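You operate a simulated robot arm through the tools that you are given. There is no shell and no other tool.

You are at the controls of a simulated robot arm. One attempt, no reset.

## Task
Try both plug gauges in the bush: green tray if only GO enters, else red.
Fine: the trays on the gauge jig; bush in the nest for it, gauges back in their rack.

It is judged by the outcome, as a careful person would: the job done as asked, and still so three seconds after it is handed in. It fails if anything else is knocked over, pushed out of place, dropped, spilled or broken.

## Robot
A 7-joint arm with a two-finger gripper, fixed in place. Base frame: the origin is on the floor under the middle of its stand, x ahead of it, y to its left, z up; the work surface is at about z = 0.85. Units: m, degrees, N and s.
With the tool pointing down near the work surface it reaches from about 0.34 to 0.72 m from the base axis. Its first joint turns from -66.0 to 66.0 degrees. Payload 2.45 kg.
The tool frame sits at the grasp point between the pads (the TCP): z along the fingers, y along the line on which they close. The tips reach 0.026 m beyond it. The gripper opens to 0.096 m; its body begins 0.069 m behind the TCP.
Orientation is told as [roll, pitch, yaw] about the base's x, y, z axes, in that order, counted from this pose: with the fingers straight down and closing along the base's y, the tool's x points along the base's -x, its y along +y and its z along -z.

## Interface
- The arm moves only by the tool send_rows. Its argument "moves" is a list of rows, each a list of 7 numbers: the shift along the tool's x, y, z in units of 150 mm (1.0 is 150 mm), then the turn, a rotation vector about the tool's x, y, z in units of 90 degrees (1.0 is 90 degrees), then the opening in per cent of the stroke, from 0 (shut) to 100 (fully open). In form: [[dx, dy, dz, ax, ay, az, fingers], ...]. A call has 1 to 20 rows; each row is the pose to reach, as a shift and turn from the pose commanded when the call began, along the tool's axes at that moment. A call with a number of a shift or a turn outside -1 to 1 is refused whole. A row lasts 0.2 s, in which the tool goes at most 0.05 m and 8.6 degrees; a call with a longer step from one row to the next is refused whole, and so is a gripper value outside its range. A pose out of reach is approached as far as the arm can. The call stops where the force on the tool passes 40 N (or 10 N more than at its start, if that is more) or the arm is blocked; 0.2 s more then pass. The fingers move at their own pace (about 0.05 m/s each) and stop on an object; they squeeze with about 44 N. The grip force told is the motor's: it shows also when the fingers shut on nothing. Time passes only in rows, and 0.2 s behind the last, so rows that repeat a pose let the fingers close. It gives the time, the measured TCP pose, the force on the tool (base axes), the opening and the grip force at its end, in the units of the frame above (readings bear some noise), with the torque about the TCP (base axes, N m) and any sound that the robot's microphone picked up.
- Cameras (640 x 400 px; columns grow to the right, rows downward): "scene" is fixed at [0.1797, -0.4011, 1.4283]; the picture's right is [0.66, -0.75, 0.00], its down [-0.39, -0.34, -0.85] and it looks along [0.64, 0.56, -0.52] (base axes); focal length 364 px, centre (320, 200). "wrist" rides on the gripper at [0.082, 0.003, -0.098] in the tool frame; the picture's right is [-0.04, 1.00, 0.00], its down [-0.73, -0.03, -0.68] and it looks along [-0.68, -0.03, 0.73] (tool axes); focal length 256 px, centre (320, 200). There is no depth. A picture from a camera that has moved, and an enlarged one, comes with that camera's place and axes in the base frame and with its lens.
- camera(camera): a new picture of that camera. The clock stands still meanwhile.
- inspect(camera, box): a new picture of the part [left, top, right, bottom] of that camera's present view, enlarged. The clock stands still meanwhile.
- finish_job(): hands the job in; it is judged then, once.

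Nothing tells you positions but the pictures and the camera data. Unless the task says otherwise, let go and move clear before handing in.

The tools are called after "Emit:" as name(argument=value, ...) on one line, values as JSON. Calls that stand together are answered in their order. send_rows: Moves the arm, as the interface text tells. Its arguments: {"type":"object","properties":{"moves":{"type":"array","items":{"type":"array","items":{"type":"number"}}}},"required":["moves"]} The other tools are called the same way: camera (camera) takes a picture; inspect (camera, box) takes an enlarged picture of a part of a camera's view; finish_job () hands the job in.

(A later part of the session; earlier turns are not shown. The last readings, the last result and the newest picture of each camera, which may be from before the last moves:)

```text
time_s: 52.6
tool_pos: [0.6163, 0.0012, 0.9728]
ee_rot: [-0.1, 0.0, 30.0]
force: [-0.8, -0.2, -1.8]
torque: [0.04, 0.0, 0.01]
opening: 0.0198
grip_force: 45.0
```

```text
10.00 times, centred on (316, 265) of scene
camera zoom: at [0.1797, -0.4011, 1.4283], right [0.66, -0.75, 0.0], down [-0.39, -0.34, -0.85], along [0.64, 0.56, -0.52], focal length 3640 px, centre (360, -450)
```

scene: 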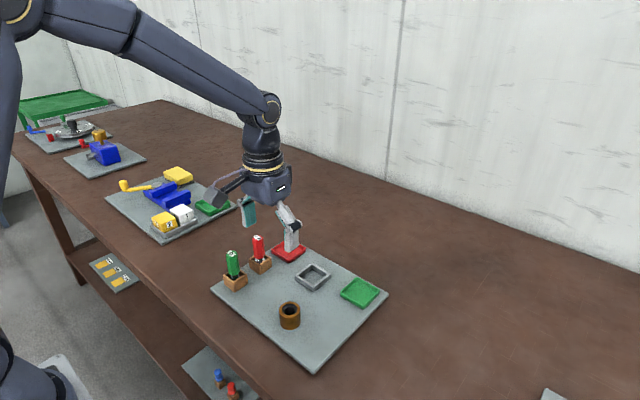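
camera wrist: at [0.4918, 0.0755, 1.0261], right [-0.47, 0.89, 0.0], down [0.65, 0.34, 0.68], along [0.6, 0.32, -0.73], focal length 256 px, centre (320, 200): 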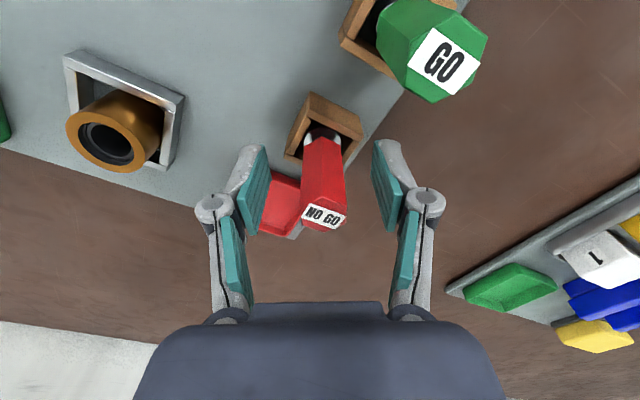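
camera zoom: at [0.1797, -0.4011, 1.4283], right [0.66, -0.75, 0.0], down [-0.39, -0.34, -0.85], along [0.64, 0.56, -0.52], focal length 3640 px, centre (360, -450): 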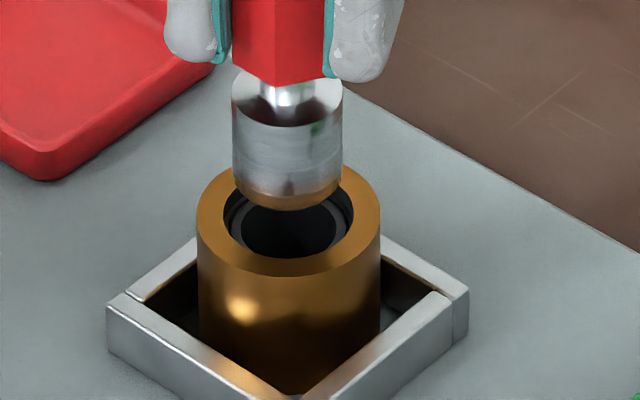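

NO GO is now centred over the bore in both views. I'll lower it slowly and watch for resistance.

Emit:
send_rows(moves=[[0, 0, 0.015, 0, 0, 0, 10], [0, 0, 0.03, 0, 0, 0, 10], [0, 0, 0.045, 0, 0, 0, 10], [0, 0, 0.06, 0, 0, 0, 10], [0, 0, 0.06, 0, 0, 0, 10]])

Emit:
inspect(camera="wrist", box=[270, 70, 370, 160])

Emit:
inspect(camera="scene", box=[296, 245, 336, 285])

```text
time_s: 53.8
tool_pos: [0.6165, -0.0004, 0.9651]
ee_rot: [0.0, 0.0, 30.0]
force: [0.0, 0.1, -1.8]
torque: [-0.01, -0.01, 0.0]
opening: 0.02
grip_force: 43.9
```

```text
4.44 times, centred on (320, 115) of wrist
camera zoom: at [0.5427, -0.0378, 1.0629], right [-0.47, 0.89, 0.0], down [0.65, 0.34, 0.68], along [0.6, 0.32, -0.73], focal length 1138 px, centre (320, 578)
```

zoom: 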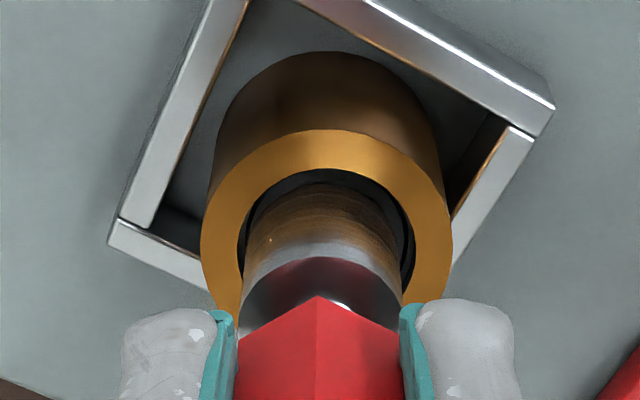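

```text
10.00 times, centred on (316, 265) of scene
camera zoom: at [0.1797, -0.4011, 1.4283], right [0.66, -0.75, 0.0], down [-0.39, -0.34, -0.85], along [0.64, 0.56, -0.52], focal length 3640 px, centre (360, -450)
```

zoom: 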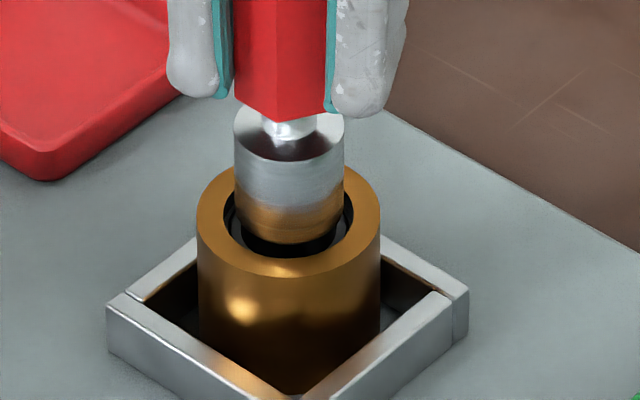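

Still centred. The plug tip is at the bush mouth, so I'll continue down in small steps.

Emit:
send_rows(moves=[[0, 0.002, 0.008, 0, 0, 0, 10], [0, 0.002, 0.016, 0, 0, 0, 10], [0, 0.002, 0.024, 0, 0, 0, 10], [0, 0.002, 0.024, 0, 0, 0, 10]])

Emit:
send_rows(moves=[[0, 0, 0.008, 0, 0, 0, 10], [0, 0, 0.016, 0, 0, 0, 10], [0, 0, 0.016, 0, 0, 0, 10]])

Emit:
inspect(camera="scene", box=[296, 245, 336, 285])

Emit:
inspect(camera="wrist", box=[270, 70, 370, 160])

```text
time_s: 54.8
tool_pos: [0.6147, 0.0002, 0.9604]
ee_rot: [0.0, 0.0, 30.0]
force: [-0.7, -0.1, -2.6]
torque: [-0.02, -0.06, -0.01]
opening: 0.0201
grip_force: 44.3
```

```text
time_s: 55.6
tool_pos: [0.6145, 0.0012, 0.9572]
ee_rot: [0.1, 0.0, 29.9]
force: [-3.4, -0.3, 6.0]
torque: [-0.06, 0.17, -0.01]
opening: 0.02
grip_force: 43.6
```

```text
10.00 times, centred on (316, 265) of scene
camera zoom: at [0.1795, -0.4011, 1.4283], right [0.66, -0.75, 0.0], down [-0.39, -0.34, -0.85], along [0.64, 0.56, -0.52], focal length 3640 px, centre (360, -450)
```

zoom: 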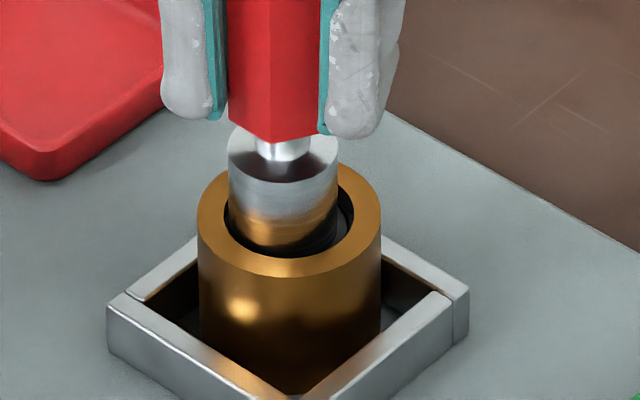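

```text
4.44 times, centred on (320, 115) of wrist
camera zoom: at [0.5421, -0.0363, 1.0566], right [-0.47, 0.89, 0.0], down [0.65, 0.34, 0.68], along [0.6, 0.32, -0.73], focal length 1138 px, centre (320, 578)
```

zoom: 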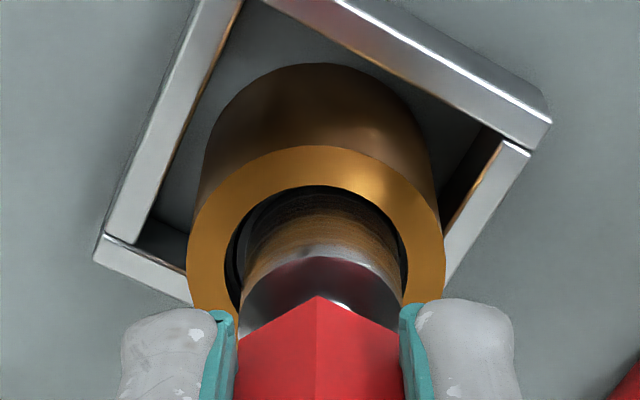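

I feel first contact, about 8 N, only a few millimetres in, with the plug about 1 mm off centre. To make it a fair test I'll lift slightly, re-centre, and press again gently.

Emit:
send_rows(moves=[[0, 0, -0.012, 0, 0, 0, 10], [0, -0.006, -0.012, 0, 0, 0, 10], [0, -0.006, -0.012, 0, 0, 0, 10], [0, -0.006, -0.012, 0, 0, 0, 10]])

Emit:
inspect(camera="scene", box=[296, 245, 336, 285])

Emit:
inspect(camera="wrist", box=[270, 70, 370, 160])

```text
time_s: 56.6
tool_pos: [0.6159, -0.0018, 0.9603]
ee_rot: [-0.1, 0.1, 30.0]
force: [-0.1, -0.4, -1.0]
torque: [0.01, -0.01, -0.04]
opening: 0.02
grip_force: 44.0
```

```text
10.00 times, centred on (316, 265) of scene
camera zoom: at [0.1797, -0.4011, 1.4283], right [0.66, -0.75, 0.0], down [-0.39, -0.34, -0.85], along [0.64, 0.56, -0.52], focal length 3640 px, centre (360, -450)
```

zoom: 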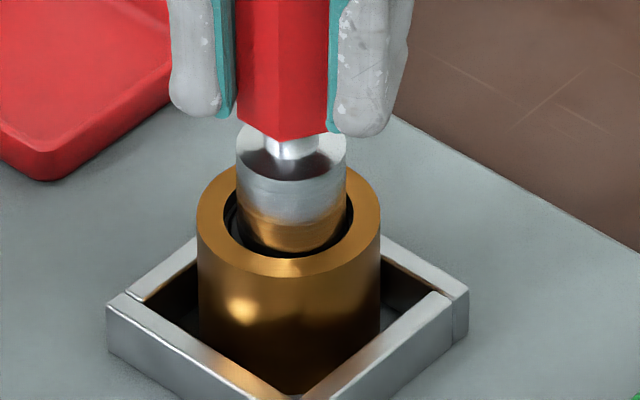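

```text
4.44 times, centred on (320, 115) of wrist
camera zoom: at [0.5428, -0.0382, 1.0578], right [-0.46, 0.89, 0.0], down [0.65, 0.34, 0.68], along [0.6, 0.32, -0.73], focal length 1138 px, centre (320, 578)
```

zoom: 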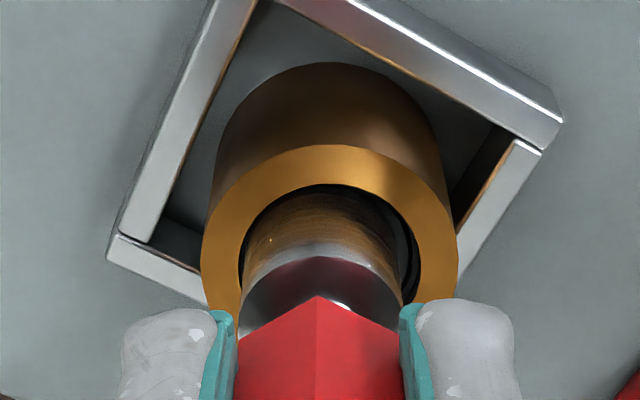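

Emit:
send_rows(moves=[[0, 0.004, 0, 0, 0, 0, 10], [0, 0.004, 0, 0, 0, 0, 10], [0, 0.004, 0.007, 0, 0, 0, 10], [0, 0.004, 0.013, 0, 0, 0, 10], [0, 0.004, 0.016, 0, 0, 0, 10]])

Emit:
inspect(camera="scene", box=[296, 245, 336, 285])

Emit:
inspect(camera="wrist", box=[270, 70, 370, 160])

```text
time_s: 57.8
tool_pos: [0.6159, 0.0002, 0.9585]
ee_rot: [-0.1, 0.0, 30.0]
force: [-3.6, -2.0, 9.1]
torque: [-0.25, 0.22, -0.03]
opening: 0.0199
grip_force: 44.6
```

```text
10.00 times, centred on (316, 265) of scene
camera zoom: at [0.1794, -0.4011, 1.4283], right [0.66, -0.75, 0.0], down [-0.39, -0.34, -0.85], along [0.64, 0.56, -0.52], focal length 3640 px, centre (360, -450)
```

zoom: 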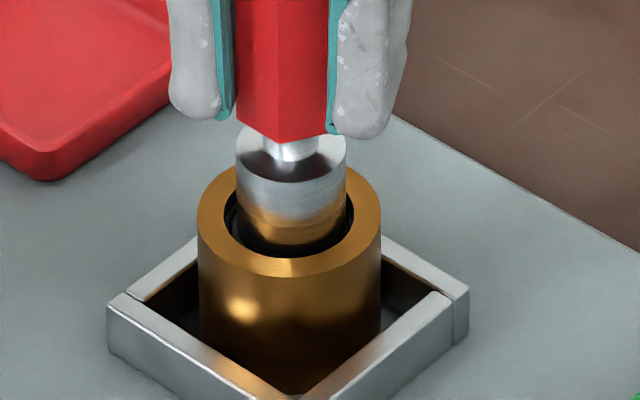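

```text
4.44 times, centred on (320, 115) of wrist
camera zoom: at [0.5432, -0.0374, 1.0566], right [-0.46, 0.89, 0.0], down [0.65, 0.34, 0.68], along [0.6, 0.31, -0.73], focal length 1138 px, centre (320, 578)
```

zoom: 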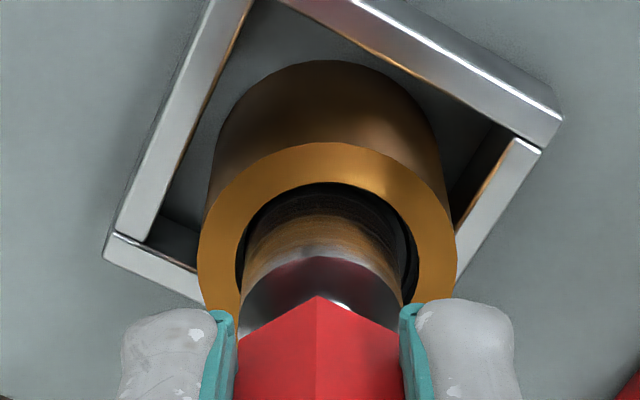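

Resistance comes at the same depth while nearly centred. I'll press a touch harder, still well under the limit, to confirm it doesn't go in.

Emit:
send_rows(moves=[[0, 0.003, 0.003, 0, 0, 0, 10], [0, 0.003, 0.007, 0, 0, 0, 10]])

Emit:
inspect(camera="scene", box=[296, 245, 336, 285])

```text
time_s: 58.4
tool_pos: [0.6162, 0.0003, 0.9574]
ee_rot: [-0.1, -0.1, 30.0]
force: [-8.7, -0.5, 27.1]
torque: [-0.24, 0.6, -0.03]
opening: 0.02
grip_force: 44.1
```

```text
10.00 times, centred on (316, 265) of scene
camera zoom: at [0.1789, -0.4011, 1.4284], right [0.66, -0.75, 0.0], down [-0.39, -0.34, -0.85], along [0.64, 0.56, -0.52], focal length 3640 px, centre (360, -450)
```

zoom: 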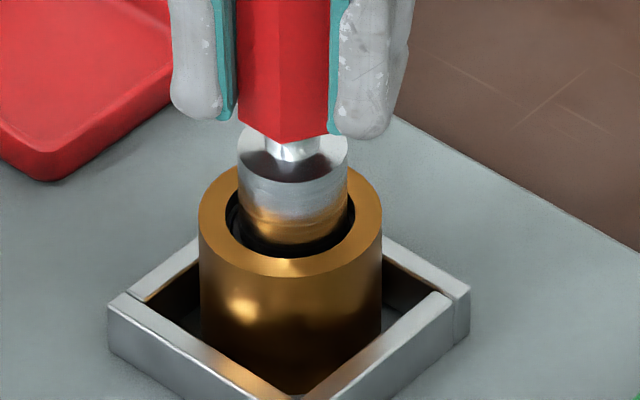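

NO GO is blocked at about 5 mm, in the counterbore only, with about 29 N of resistance. So only GO enters, and the bush belongs in the green tray. I'll withdraw NO GO and carry it back toward its rack.

Emit:
send_rows(moves=[[0, 0, -0.02, 0, 0, 0, 10], [0, 0, -0.06, 0, 0, 0, 10], [0, 0, -0.15, 0, 0, 0, 10], [0, 0, -0.3, 0, 0, 0, 10], [0, 0, -0.541, 0, 0, 0, 10], [0, 0, -0.541, 0, 0, 0, 10]])

Emit:
inspect(camera="scene", box=[260, 190, 380, 300])

Emit:
send_rows(moves=[[-0.019, 0.2, 0, 0, 0, 0, 10], [-0.038, 0.41, 0, 0, 0, 0, 10], [-0.057, 0.62, 0, 0, 0, 0, 10], [-0.075, 0.8257, 0, 0, 0, 0, 10], [-0.075, 0.8257, 0, 0, 0, 0, 10], [-0.075, 0.8257, 0.15, 0, 0, 0, 10], [-0.075, 0.8257, 0.3, 0, 0, 0, 10], [-0.075, 0.8257, 0.3, 0, 0, 0, 10], [-0.075, 0.8257, 0.3, 0, 0, 0, 10]])

Emit:
inspect(camera="scene", box=[230, 215, 300, 285])

Emit:
inspect(camera="wrist", box=[270, 50, 370, 150])

```text
time_s: 59.8
tool_pos: [0.6153, -0.0008, 1.0364]
ee_rot: [0.0, -0.1, 29.9]
force: [-1.0, 0.8, -1.4]
torque: [0.01, -0.01, -0.01]
opening: 0.0199
grip_force: 43.8
```

```text
3.64 times, centred on (320, 245) of scene
camera zoom: at [0.1797, -0.4011, 1.4283], right [0.66, -0.75, 0.0], down [-0.39, -0.34, -0.85], along [0.64, 0.56, -0.52], focal length 1324 px, centre (320, 36)
```

zoom: 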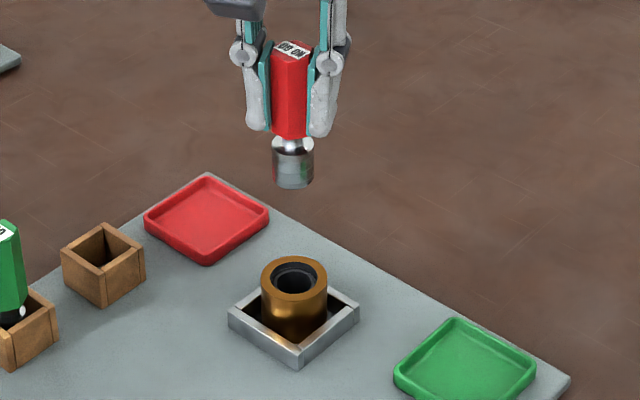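

```text
time_s: 61.8
tool_pos: [0.5605, 0.114, 0.9919]
ee_rot: [0.0, 0.1, 30.1]
force: [-0.1, 0.1, -1.7]
torque: [0.01, -0.02, 0.01]
opening: 0.0199
grip_force: 44.1
```

```text
5.71 times, centred on (265, 250) of scene
camera zoom: at [0.1797, -0.4011, 1.4283], right [0.66, -0.75, 0.0], down [-0.39, -0.34, -0.85], along [0.64, 0.56, -0.52], focal length 2080 px, centre (634, -86)
```

zoom: 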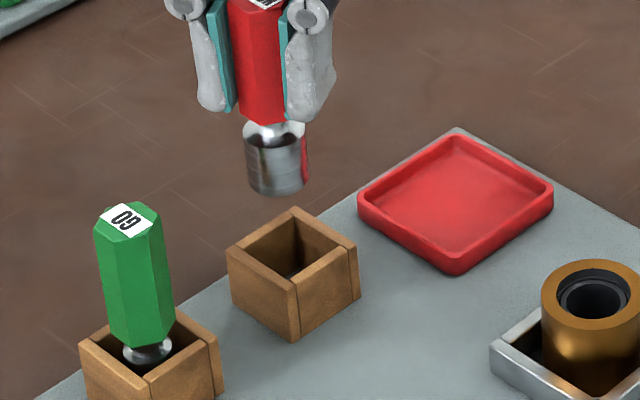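

```text
4.00 times, centred on (320, 100) of wrist
camera zoom: at [0.4884, 0.0758, 1.0899], right [-0.47, 0.89, 0.0], down [0.65, 0.34, 0.68], along [0.6, 0.32, -0.73], focal length 1024 px, centre (320, 600)
```

zoom: 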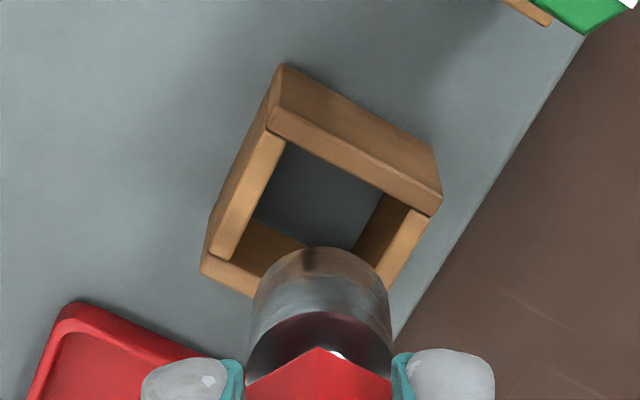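

NO GO is nearly over its rack. The clearance here is only about ±1.8 mm, so I'll zoom in to measure carefully.

Emit:
inspect(camera="wrist", box=[284, 62, 364, 132])

Emit:
inspect(camera="scene", box=[250, 230, 300, 280])

```text
5.71 times, centred on (324, 97) of wrist
camera zoom: at [0.4884, 0.0758, 1.0899], right [-0.47, 0.89, 0.0], down [0.65, 0.34, 0.68], along [0.6, 0.32, -0.73], focal length 1463 px, centre (297, 789)
```

zoom: 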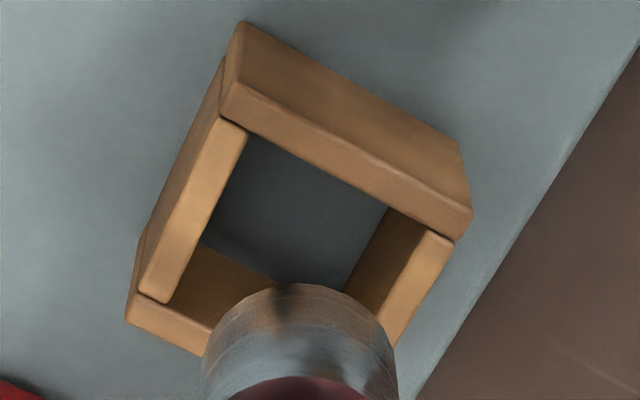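

```text
8.00 times, centred on (275, 255) of scene
camera zoom: at [0.1797, -0.4011, 1.4283], right [0.66, -0.75, 0.0], down [-0.39, -0.34, -0.85], along [0.64, 0.56, -0.52], focal length 2912 px, centre (680, -240)
```

zoom: 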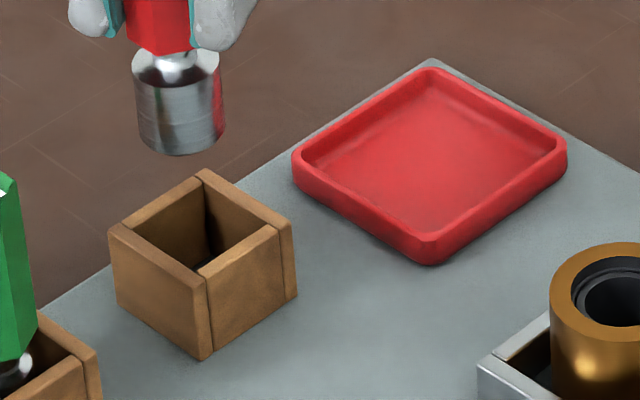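

The plug is about 2 mm short in x relative to the rack centre. I'll correct that and lower to just above the rack mouth, where parallax is small, then measure again.

Emit:
send_rows(moves=[[-0.0105, -0.0084, 0.0, 0, 0, 0, 10], [-0.0105, -0.0084, 0.07, 0, 0, 0, 10], [-0.0105, -0.0084, 0.14, 0, 0, 0, 10], [-0.0105, -0.0084, 0.19, 0, 0, 0, 10], [-0.0105, -0.0084, 0.19, 0, 0, 0, 10], [-0.0105, -0.0084, 0.19, 0, 0, 0, 10]])

Emit:
inspect(camera="wrist", box=[280, 82, 360, 152])

Emit:
inspect(camera="scene", box=[242, 235, 292, 285])

```text
time_s: 63.2
tool_pos: [0.5651, 0.114, 0.9634]
ee_rot: [0.0, 0.0, 30.0]
force: [-0.2, 0.7, -2.5]
torque: [-0.01, 0.01, 0.02]
opening: 0.0199
grip_force: 43.6
```

```text
5.71 times, centred on (320, 117) of wrist
camera zoom: at [0.4925, 0.0761, 1.0626], right [-0.47, 0.89, 0.0], down [0.65, 0.34, 0.68], along [0.6, 0.32, -0.73], focal length 1463 px, centre (320, 674)
```

zoom: 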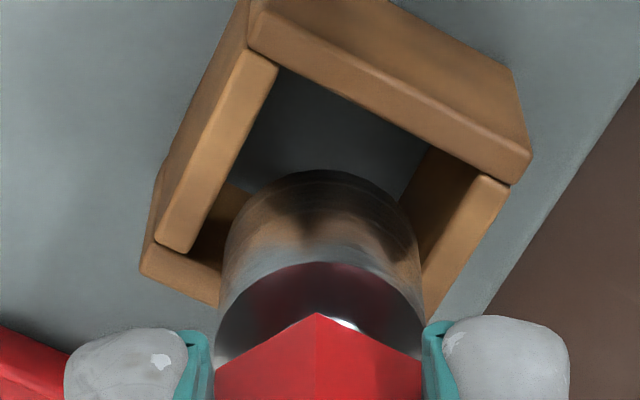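

```text
8.00 times, centred on (267, 260) of scene
camera zoom: at [0.1797, -0.4011, 1.4283], right [0.66, -0.75, 0.0], down [-0.39, -0.34, -0.85], along [0.64, 0.56, -0.52], focal length 2912 px, centre (744, -280)
```

zoom: 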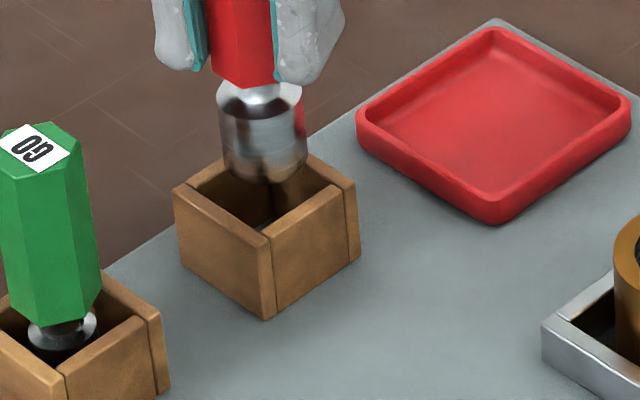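

I'm very close; the plug is about 1 mm too far in x. I'll make a small correction and lower until the tip is just inside the mouth.

Emit:
send_rows(moves=[[0.0058, 0.003, 0.0, 0, 0, 0, 10], [0.0058, 0.003, 0.02, 0, 0, 0, 10], [0.0058, 0.003, 0.04, 0, 0, 0, 10], [0.0058, 0.003, 0.06, 0, 0, 0, 10], [0.0058, 0.003, 0.08, 0, 0, 0, 10], [0.0058, 0.003, 0.08, 0, 0, 0, 10]])

Emit:
inspect(camera="wrist", box=[280, 82, 360, 152])

Emit:
inspect(camera="scene", box=[242, 235, 292, 285])

```text
time_s: 64.6
tool_pos: [0.5632, 0.1132, 0.9512]
ee_rot: [0.1, 0.0, 30.1]
force: [0.0, -0.2, -1.3]
torque: [0.0, -0.01, 0.0]
opening: 0.0199
grip_force: 43.9
```

```text
5.71 times, centred on (320, 117) of wrist
camera zoom: at [0.4913, 0.0753, 1.0505], right [-0.47, 0.89, 0.0], down [0.65, 0.34, 0.68], along [0.6, 0.32, -0.73], focal length 1463 px, centre (320, 674)
```

zoom: 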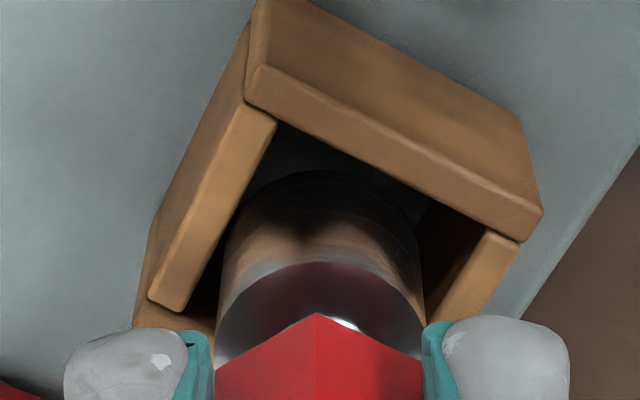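

```text
8.00 times, centred on (267, 260) of scene
camera zoom: at [0.1797, -0.4011, 1.4283], right [0.66, -0.75, 0.0], down [-0.39, -0.34, -0.85], along [0.64, 0.56, -0.52], focal length 2912 px, centre (744, -280)
```

zoom: 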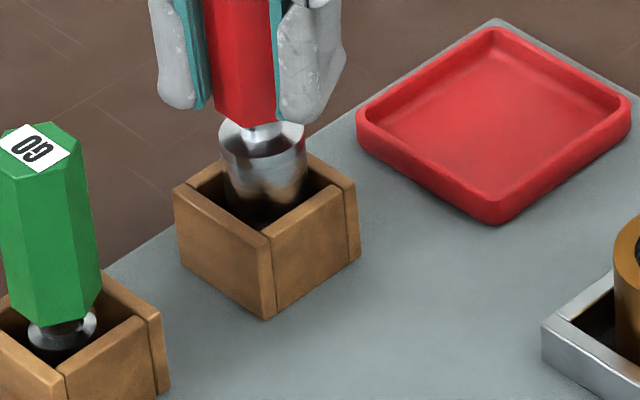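

The plug tip is inside the rack mouth and centred. I'll continue lowering in small steps.

Emit:
send_rows(moves=[[0, 0, 0.02, 0, 0, 0, 10], [0, 0, 0.04, 0, 0, 0, 10], [0, 0, 0.06, 0, 0, 0, 10], [0, 0, 0.08, 0, 0, 0, 10], [0, 0, 0.1, 0, 0, 0, 10], [0, 0, 0.1, 0, 0, 0, 10]])

Emit:
inspect(camera="scene", box=[242, 225, 292, 275])

Emit:
inspect(camera="wrist", box=[280, 82, 360, 152])

```text
time_s: 66.0
tool_pos: [0.5648, 0.114, 0.9365]
ee_rot: [0.0, 0.0, 30.1]
force: [0.0, 0.4, -2.2]
torque: [0.03, -0.03, -0.01]
opening: 0.02
grip_force: 44.1
```

```text
8.00 times, centred on (267, 250) of scene
camera zoom: at [0.1797, -0.4011, 1.4283], right [0.66, -0.75, 0.0], down [-0.39, -0.34, -0.85], along [0.64, 0.56, -0.52], focal length 2912 px, centre (744, -200)
```

zoom: 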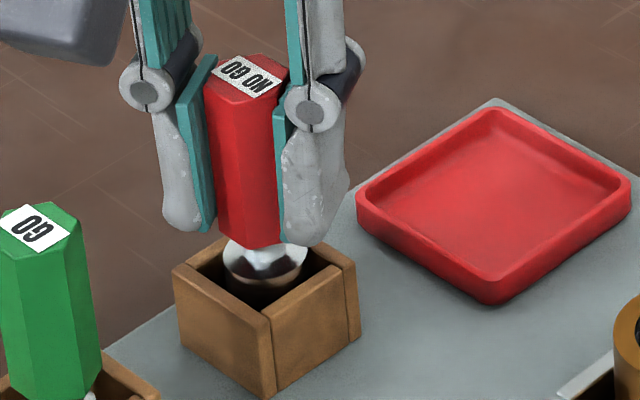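

```text
5.71 times, centred on (320, 117) of wrist
camera zoom: at [0.4913, 0.0757, 1.0354], right [-0.47, 0.89, 0.0], down [0.65, 0.34, 0.68], along [0.6, 0.32, -0.73], focal length 1463 px, centre (320, 674)
```

zoom: 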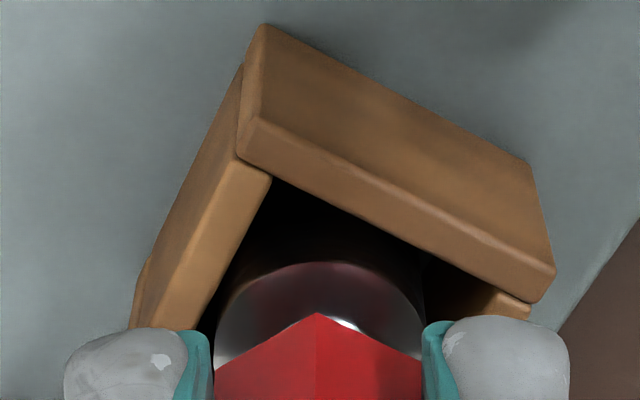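

It's going in cleanly. I'll finish the last 9 mm in small steps until it contacts the floor.

Emit:
send_rows(moves=[[0, 0, 0.015, 0, 0, 0, 10], [0, 0, 0.03, 0, 0, 0, 10], [0, 0, 0.042, 0, 0, 0, 10], [0, 0, 0.048, 0, 0, 0, 10], [0, 0, 0.048, 0, 0, 0, 10]])

Emit:
send_rows(moves=[[0, 0, 0.006, 0, 0, 0, 10], [0, 0, 0.006, 0, 0, 0, 10]])

Emit:
send_rows(moves=[[0, 0, 0.005, 0, 0, 0, 10], [0, 0, 0.005, 0, 0, 0, 10]])

```text
time_s: 67.2
tool_pos: [0.5634, 0.1126, 0.9298]
ee_rot: [0.0, 0.0, 30.1]
force: [0.0, -0.3, -1.5]
torque: [-0.01, 0.01, 0.0]
opening: 0.02
grip_force: 44.6
```

```text
time_s: 67.8
tool_pos: [0.5653, 0.115, 0.9274]
ee_rot: [0.0, 0.0, 30.0]
force: [-0.1, -0.3, -1.8]
torque: [-0.01, -0.01, 0.03]
opening: 0.0198
grip_force: 43.5
```

```text
time_s: 68.4
tool_pos: [0.5643, 0.1147, 0.9285]
ee_rot: [0.1, -0.1, 30.0]
force: [-0.3, 0.0, -0.9]
torque: [0.0, -0.02, 0.02]
opening: 0.0202
grip_force: 44.0
```

Emit:
send_rows(moves=[[0, 0, 0.005, 0, 0, 0, 10], [0, 0, 0.005, 0, 0, 0, 10]])

Emit:
inspect(camera="scene", box=[242, 225, 292, 275])

```text
time_s: 69.0
tool_pos: [0.5647, 0.1142, 0.9285]
ee_rot: [0.0, 0.0, 30.1]
force: [-4.8, 0.1, 9.8]
torque: [-0.06, 0.24, -0.03]
opening: 0.02
grip_force: 44.5
```

```text
8.00 times, centred on (267, 250) of scene
camera zoom: at [0.1794, -0.4011, 1.4283], right [0.66, -0.75, 0.0], down [-0.39, -0.34, -0.85], along [0.64, 0.56, -0.52], focal length 2912 px, centre (744, -200)
```

zoom: 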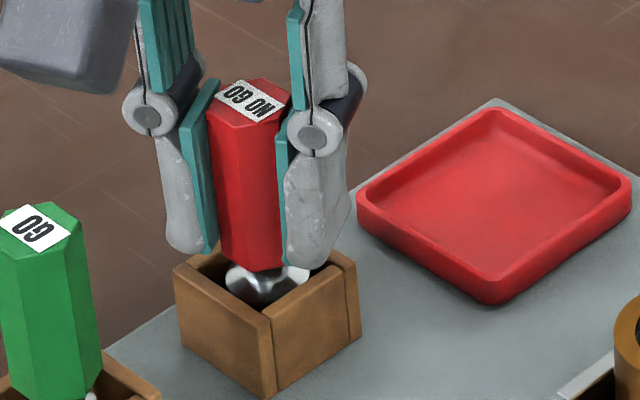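

NO GO is seated on the rack floor. I'll release it and rise clear.

Emit:
send_rows(moves=[[0, 0, -0.002, 0, 0, 0, 10], [0, 0, -0.002, 0, 0, 0, 25], [0, 0, -0.002, 0, 0, 0, 40], [0, 0, -0.002, 0, 0, 0, 55], [0, 0, -0.002, 0, 0, 0, 60], [0, 0, -0.002, 0, 0, 0, 60], [0, 0, -0.1, 0, 0, 0, 60], [0, 0, -0.35, 0, 0, 0, 60], [0, 0, -0.66, 0, 0, 0, 60], [0, 0, -0.66, 0, 0, 0, 60]])

Emit:
inspect(camera="scene", box=[200, 200, 400, 340])

Emit:
camera(camera="wrist")

```text
time_s: 71.2
tool_pos: [0.5658, 0.1156, 1.0269]
ee_rot: [0.1, 0.0, 30.0]
force: [0.1, -1.1, 0.3]
torque: [-0.03, 0.01, -0.03]
opening: 0.0575
grip_force: 0.1
```

```text
2.86 times, centred on (300, 270) of scene
camera zoom: at [0.1797, -0.4011, 1.4283], right [0.66, -0.75, 0.0], down [-0.39, -0.34, -0.85], along [0.64, 0.56, -0.52], focal length 1040 px, centre (377, 0)
```

zoom: 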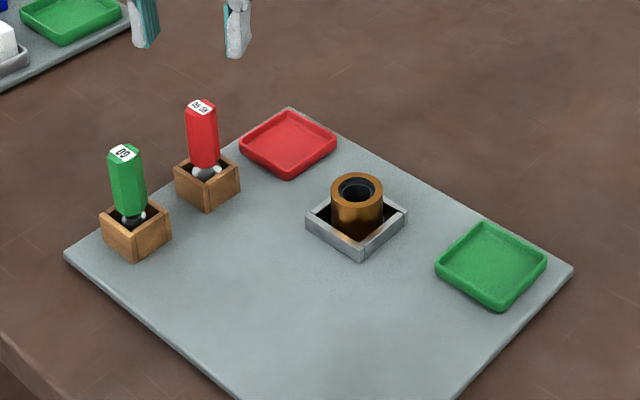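

```text
taken
camera wrist: at [0.4933, 0.0777, 1.126], right [-0.46, 0.89, 0.0], down [0.65, 0.34, 0.68], along [0.6, 0.32, -0.73], focal length 256 px, centre (320, 200)
```

wrist: 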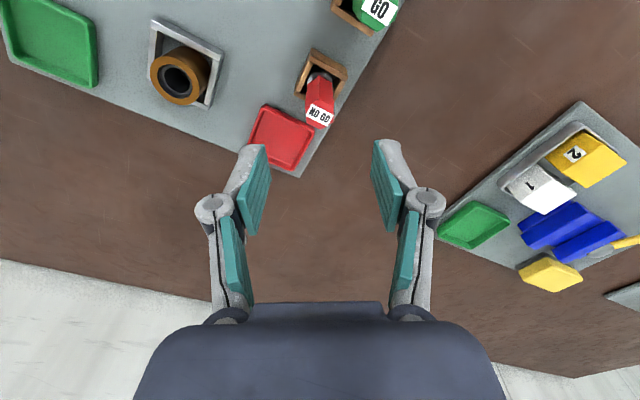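

Both gauges are back in their racks and upright. I'll return above the bush, rotating the gripper back to yaw 0 and opening wider.

Emit:
send_rows(moves=[[0.021, -0.2, 0, 0, 0, 0.0833, 60], [0.042, -0.41, 0, 0, 0, 0.1667, 70], [0.063, -0.61, 0, 0, 0, 0.25, 85], [0.084, -0.822, 0, 0, 0, 0.3333, 85], [0.084, -0.822, 0, 0, 0, 0.3333, 85], [0.084, -0.822, 0, 0, 0, 0.3333, 85]])

Emit:
camera(camera="wrist")

Emit:
inspect(camera="wrist", box=[280, 40, 360, 125])

Emit:
inspect(camera="wrist", box=[160, 60, 270, 160])

Emit:
inspect(camera="scene", box=[330, 265, 390, 315])

```text
time_s: 72.6
tool_pos: [0.6154, 0.0031, 1.0252]
ee_rot: [0.0, 0.0, 0.0]
force: [0.0, -0.3, -0.6]
torque: [0.0, 0.06, -0.05]
opening: 0.0815
grip_force: 0.1
```

```text
taken
camera wrist: at [0.5337, 0.0064, 1.1239], right [0.04, 1.0, 0.0], down [0.73, -0.03, 0.68], along [0.68, -0.03, -0.73], focal length 256 px, centre (320, 200)
```

wrist: 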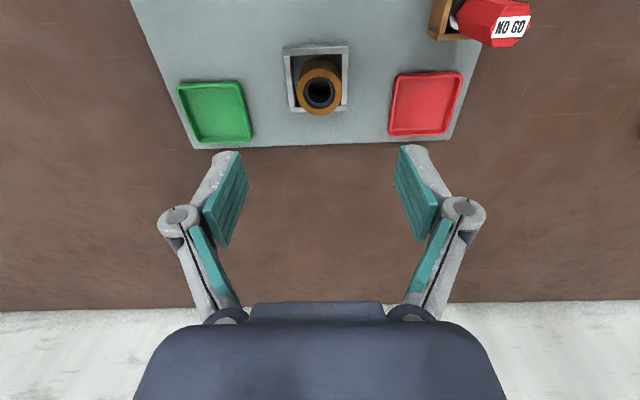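

```text
4.71 times, centred on (320, 82) of wrist
camera zoom: at [0.5337, 0.0064, 1.1239], right [0.04, 1.0, 0.0], down [0.73, -0.03, 0.68], along [0.68, -0.03, -0.73], focal length 1205 px, centre (320, 753)
```

zoom: 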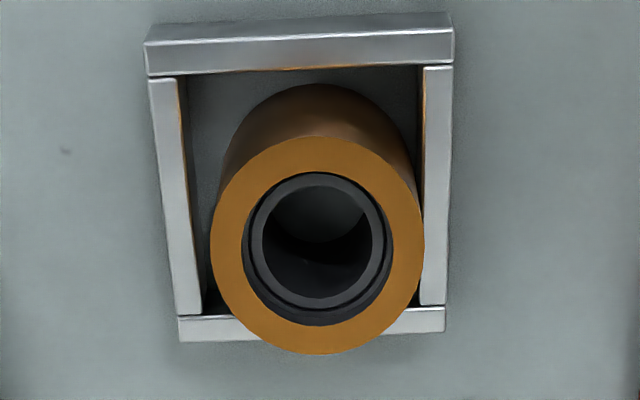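

```text
4.00 times, centred on (215, 110) of wrist
camera zoom: at [0.5337, 0.0064, 1.1239], right [0.04, 1.0, 0.0], down [0.73, -0.03, 0.68], along [0.68, -0.03, -0.73], focal length 1024 px, centre (740, 560)
```

zoom: 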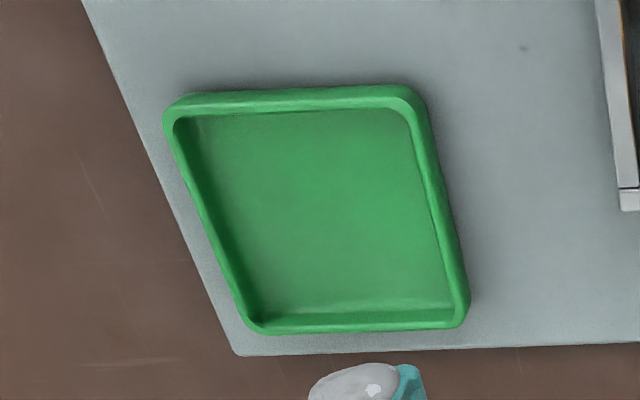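

```text
8.00 times, centred on (360, 290) of scene
camera zoom: at [0.1797, -0.4011, 1.4283], right [0.66, -0.75, 0.0], down [-0.39, -0.34, -0.85], along [0.64, 0.56, -0.52], focal length 2912 px, centre (0, -520)
```

zoom: 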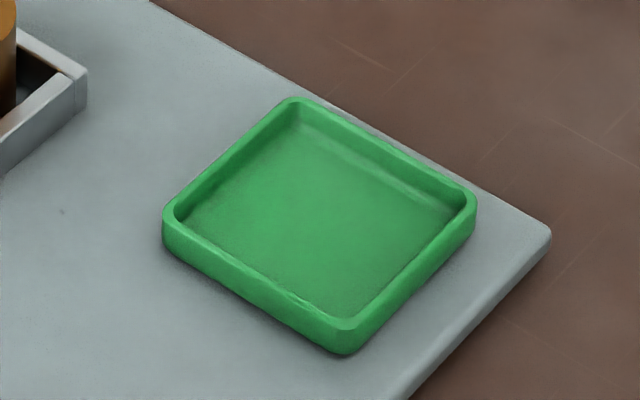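

The bush is at about (0.617, 0.0026) and the green tray on the gauge jig is centred near (0.646, -0.105). I'll descend on the bush to the same grip height as before.

Emit:
send_rows(moves=[[-0.006, -0.005, 0.15, 0, 0, 0, 85], [-0.006, -0.005, 0.32, 0, 0, 0, 85], [-0.006, -0.005, 0.5, 0, 0, 0, 85], [-0.006, -0.005, 0.63, 0, 0, 0, 85], [-0.006, -0.005, 0.72, 0, 0, 0, 85], [-0.006, -0.005, 0.77, 0, 0, 0, 85], [-0.006, -0.005, 0.77, 0, 0, 0, 85]])

Emit:
camera(camera="wrist")

Emit:
inspect(camera="scene", box=[280, 230, 350, 300])

```text
time_s: 74.2
tool_pos: [0.6166, 0.0014, 0.9105]
ee_rot: [0.0, 0.0, 0.0]
force: [0.0, -0.1, 0.3]
torque: [-0.02, -0.02, 0.01]
opening: 0.0815
grip_force: 0.1
```

```text
taken
camera wrist: at [0.5344, 0.0046, 1.01], right [0.04, 1.0, 0.0], down [0.73, -0.03, 0.68], along [0.68, -0.03, -0.73], focal length 256 px, centre (320, 200)
```

wrist: 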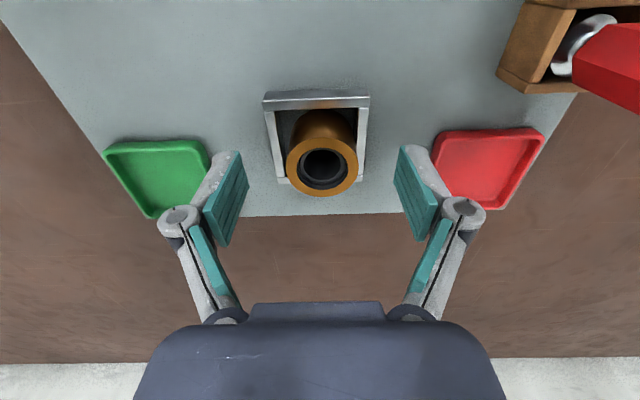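

```text
5.71 times, centred on (315, 265) of scene
camera zoom: at [0.1797, -0.4011, 1.4283], right [0.66, -0.75, 0.0], down [-0.39, -0.34, -0.85], along [0.64, 0.56, -0.52], focal length 2080 px, centre (349, -171)
```

zoom: 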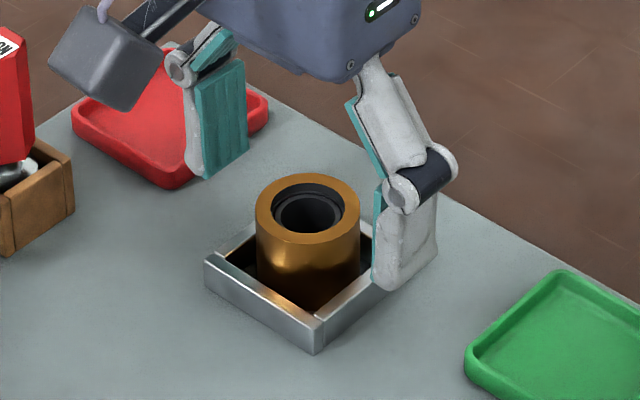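

The gripper straddles the bush with the tips above the nest walls. I'll make a tiny adjustment and close.

Emit:
send_rows(moves=[[0.004, 0.005, 0.01, 0, 0, 0, 85], [0.004, 0.005, 0.01, 0, 0, 0, 60], [0.004, 0.005, 0.01, 0, 0, 0, 45], [0.004, 0.005, 0.01, 0, 0, 0, 30], [0.004, 0.005, 0.01, 0, 0, 0, 30], [0.004, 0.005, 0.01, 0, 0, 0, 30], [0.004, 0.005, 0.01, 0, 0, 0, 30]])

Emit:
send_rows(moves=[[0, 0, -0.05, 0, 0, 0, 30], [0, 0, -0.15, 0, 0, 0, 30], [0, 0, -0.3, 0, 0, 0, 30], [0, 0, -0.4, 0, 0, 0, 30], [0, 0, -0.4, 0, 0, 0, 30]])

Emit:
inspect(camera="scene", box=[270, 210, 390, 320])

Emit:
camera(camera="wrist")

```text
time_s: 75.8
tool_pos: [0.6167, 0.0018, 0.9107]
ee_rot: [0.0, 0.0, -0.1]
force: [-0.1, 1.8, 1.0]
torque: [0.05, 0.05, -0.02]
opening: 0.0396
grip_force: 44.0
```

```text
time_s: 77.0
tool_pos: [0.6148, -0.0005, 0.9692]
ee_rot: [0.0, 0.1, -0.1]
force: [0.1, 0.1, -1.4]
torque: [-0.01, -0.01, -0.01]
opening: 0.0393
grip_force: 44.3
```

```text
3.64 times, centred on (330, 265) of scene
camera zoom: at [0.1797, -0.4011, 1.4283], right [0.66, -0.75, 0.0], down [-0.39, -0.34, -0.85], along [0.64, 0.56, -0.52], focal length 1324 px, centre (284, -36)
```

zoom: 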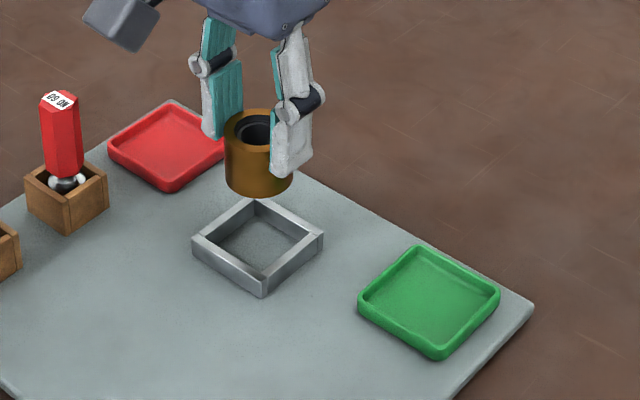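

```text
taken
camera wrist: at [0.5328, 0.0034, 1.0674], right [0.04, 1.0, 0.0], down [0.73, -0.03, 0.68], along [0.68, -0.03, -0.73], focal length 256 px, centre (320, 200)
```

wrist: 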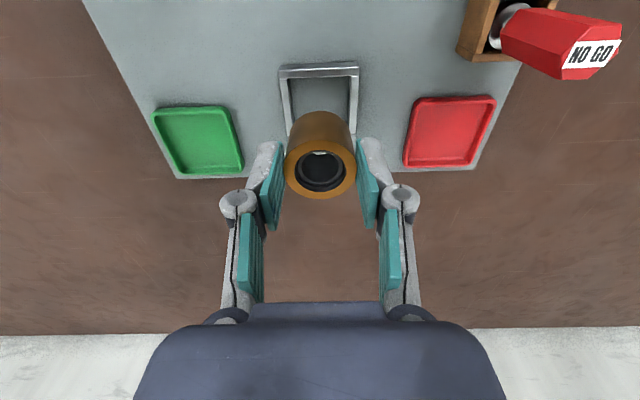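

The bush is lifted out of the nest. I'll carry it over the green tray on the gauge jig.

Emit:
send_rows(moves=[[-0.052, -0.175, 0, 0, 0, 0, 30], [-0.104, -0.35, 0, 0, 0, 0, 30], [-0.155, -0.525, 0, 0, 0, 0, 30], [-0.207, -0.701, 0, 0, 0, 0, 30], [-0.207, -0.701, 0, 0, 0, 0, 30], [-0.207, -0.701, 0, 0, 0, 0, 30]])

Emit:
camera(camera="wrist")

Emit:
inspect(camera="scene", box=[310, 220, 410, 320])

Emit:
inspect(camera="wrist", box=[260, 55, 380, 210])

```text
time_s: 78.4
tool_pos: [0.6461, -0.1044, 0.9694]
ee_rot: [0.1, 0.0, 0.1]
force: [0.2, -0.6, -2.5]
torque: [0.02, -0.03, 0.03]
opening: 0.0394
grip_force: 44.1
```

```text
taken
camera wrist: at [0.5646, -0.1004, 1.0679], right [0.04, 1.0, 0.0], down [0.73, -0.03, 0.68], along [0.68, -0.03, -0.73], focal length 256 px, centre (320, 200)
```

wrist: 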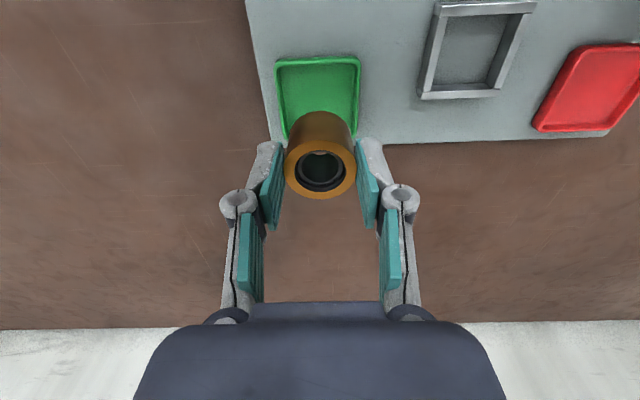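

```text
4.00 times, centred on (360, 270) of scene
camera zoom: at [0.1797, -0.4011, 1.4282], right [0.66, -0.75, 0.0], down [-0.39, -0.34, -0.85], along [0.64, 0.56, -0.52], focal length 1456 px, centre (160, -80)
```

zoom: 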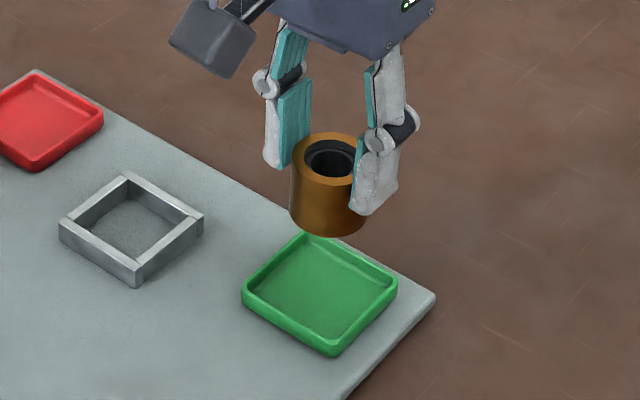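

```text
2.58 times, centred on (320, 132) of wrist
camera zoom: at [0.5646, -0.1004, 1.0679], right [0.04, 1.0, 0.0], down [0.73, -0.03, 0.68], along [0.68, -0.03, -0.73], focal length 661 px, centre (320, 374)
```

zoom: 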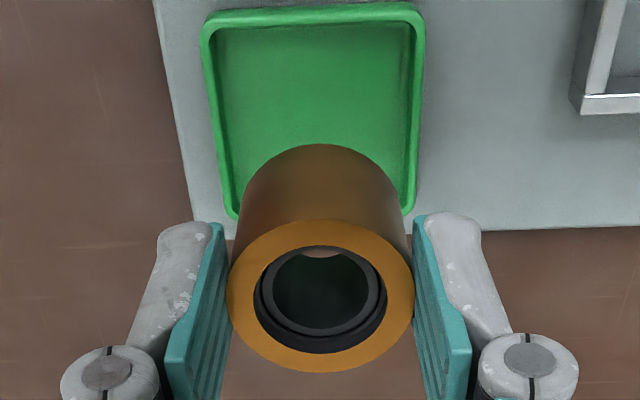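

The bush is centred over the tray to within about 1 mm. I'll lower it gently into the tray.

Emit:
send_rows(moves=[[0, -0.004, 0.08, 0, 0, 0, 30], [0, -0.004, 0.16, 0, 0, 0, 30], [0, -0.004, 0.24, 0, 0, 0, 30], [0, -0.004, 0.29, 0, 0, 0, 30], [0, -0.004, 0.32, 0, 0, 0, 30], [0, -0.004, 0.34, 0, 0, 0, 30], [0, -0.004, 0.34, 0, 0, 0, 30]])

Emit:
inspect(camera="scene", box=[320, 240, 400, 320])

Emit:
inspect(camera="wrist", box=[240, 80, 400, 220])

```text
time_s: 80.0
tool_pos: [0.6468, -0.1049, 0.9188]
ee_rot: [0.0, 0.0, 0.0]
force: [-0.4, 0.8, -1.9]
torque: [0.03, -0.01, 0.0]
opening: 0.0392
grip_force: 43.9
```

```text
5.00 times, centred on (360, 280) of scene
camera zoom: at [0.1797, -0.4011, 1.4282], right [0.66, -0.75, 0.0], down [-0.39, -0.34, -0.85], along [0.64, 0.56, -0.52], focal length 1820 px, centre (120, -200)
```

zoom: 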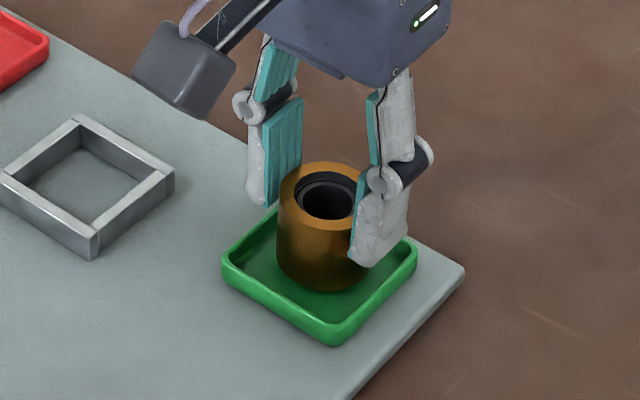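

```text
2.86 times, centred on (320, 150) of wrist
camera zoom: at [0.5643, -0.1009, 1.0166], right [0.04, 1.0, 0.0], down [0.73, -0.03, 0.68], along [0.68, -0.03, -0.73], focal length 731 px, centre (320, 343)
```

zoom: 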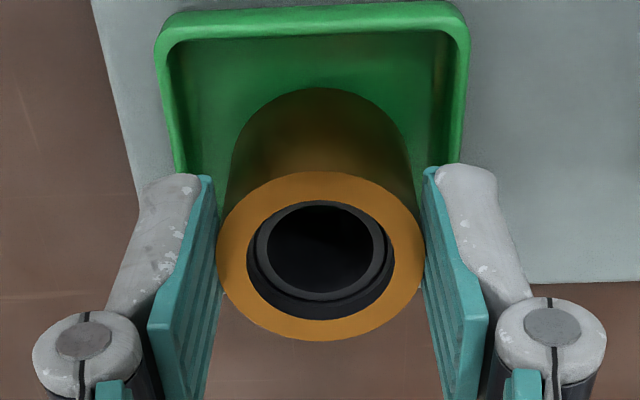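

The bush is in the tray, a few millimetres above the floor. I'll lower in small steps until contact.

Emit:
send_rows(moves=[[0, 0, 0.01, 0, 0, 0, 30], [0, 0, 0.016, 0, 0, 0, 30], [0, 0, 0.016, 0, 0, 0, 30]])

Emit:
send_rows(moves=[[0, 0, 0.006, 0, 0, 0, 30], [0, 0, 0.006, 0, 0, 0, 30]])

Emit:
send_rows(moves=[[0, 0, 0.006, 0, 0, 0, 30], [0, 0, 0.006, 0, 0, 0, 30]])

```text
time_s: 80.8
tool_pos: [0.6462, -0.1044, 0.9154]
ee_rot: [0.0, 0.0, -0.1]
force: [-0.4, 0.8, -2.1]
torque: [-0.01, -0.01, 0.01]
opening: 0.0391
grip_force: 44.2
```

```text
time_s: 81.4
tool_pos: [0.6469, -0.1065, 0.9145]
ee_rot: [0.0, 0.1, 0.0]
force: [-0.8, 1.2, -2.1]
torque: [-0.03, 0.0, 0.0]
opening: 0.0392
grip_force: 44.2
```

```text
time_s: 82.0
tool_pos: [0.6472, -0.1057, 0.9149]
ee_rot: [0.1, 0.1, 0.0]
force: [-3.1, 0.8, 7.4]
torque: [0.07, 0.2, 0.0]
opening: 0.0393
grip_force: 44.1
```

The bush is touching the tray floor. I'll release it and rise straight up.

Emit:
send_rows(moves=[[0, 0, 0, 0, 0, 0, 45], [0, 0, 0, 0, 0, 0, 60], [0, 0, 0, 0, 0, 0, 80], [0, 0, 0, 0, 0, 0, 80], [0, 0, 0, 0, 0, 0, 80], [0, 0, -0.1, 0, 0, 0, 80], [0, 0, -0.35, 0, 0, 0, 80], [0, 0, -0.65, 0, 0, 0, 80], [0, 0, -0.95, 0, 0, 0, 80], [0, 0, -0.95, 0, 0, 0, 80]])

Emit:
camera(camera="scene")

Emit:
inspect(camera="scene", box=[200, 220, 400, 340])

Emit:
camera(camera="wrist")

```text
time_s: 84.2
tool_pos: [0.6437, -0.1069, 1.06]
ee_rot: [0.0, 0.0, 0.0]
force: [0.3, 0.3, 0.6]
torque: [-0.01, 0.04, 0.04]
opening: 0.0768
grip_force: 0.1
```

```text
taken
```

scene: 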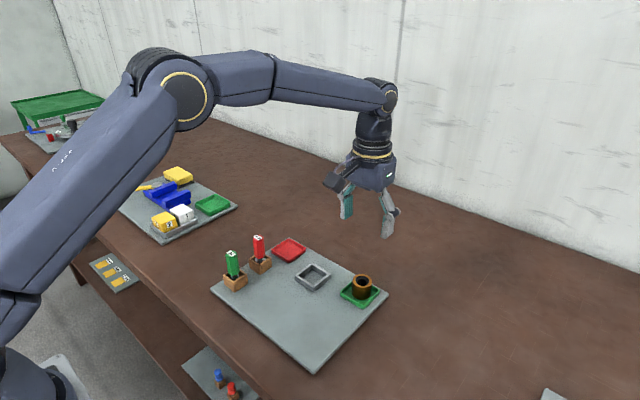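

```text
3.20 times, centred on (300, 280) of scene
camera zoom: at [0.1797, -0.4011, 1.4283], right [0.66, -0.75, 0.0], down [-0.39, -0.34, -0.85], along [0.64, 0.56, -0.52], focal length 1165 px, centre (384, -56)
```

zoom: 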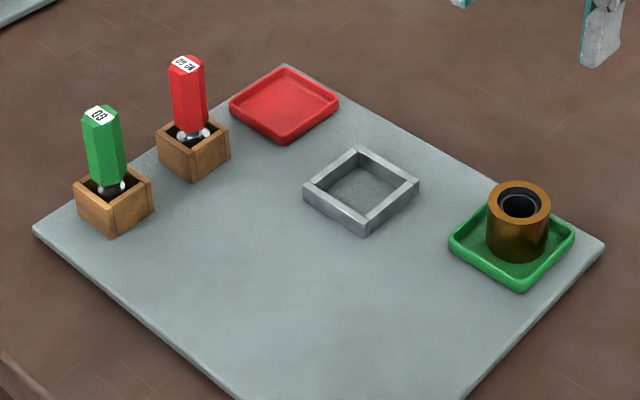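

```text
taken
camera wrist: at [0.5612, -0.1038, 1.1582], right [0.04, 1.0, 0.0], down [0.73, -0.03, 0.68], along [0.68, -0.03, -0.73], focal length 256 px, centre (320, 200)
```

wrist: 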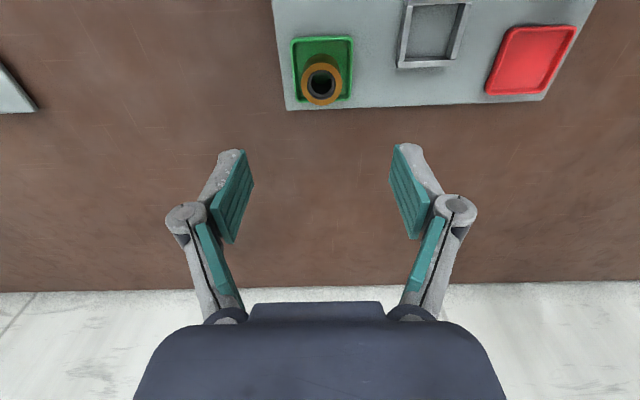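

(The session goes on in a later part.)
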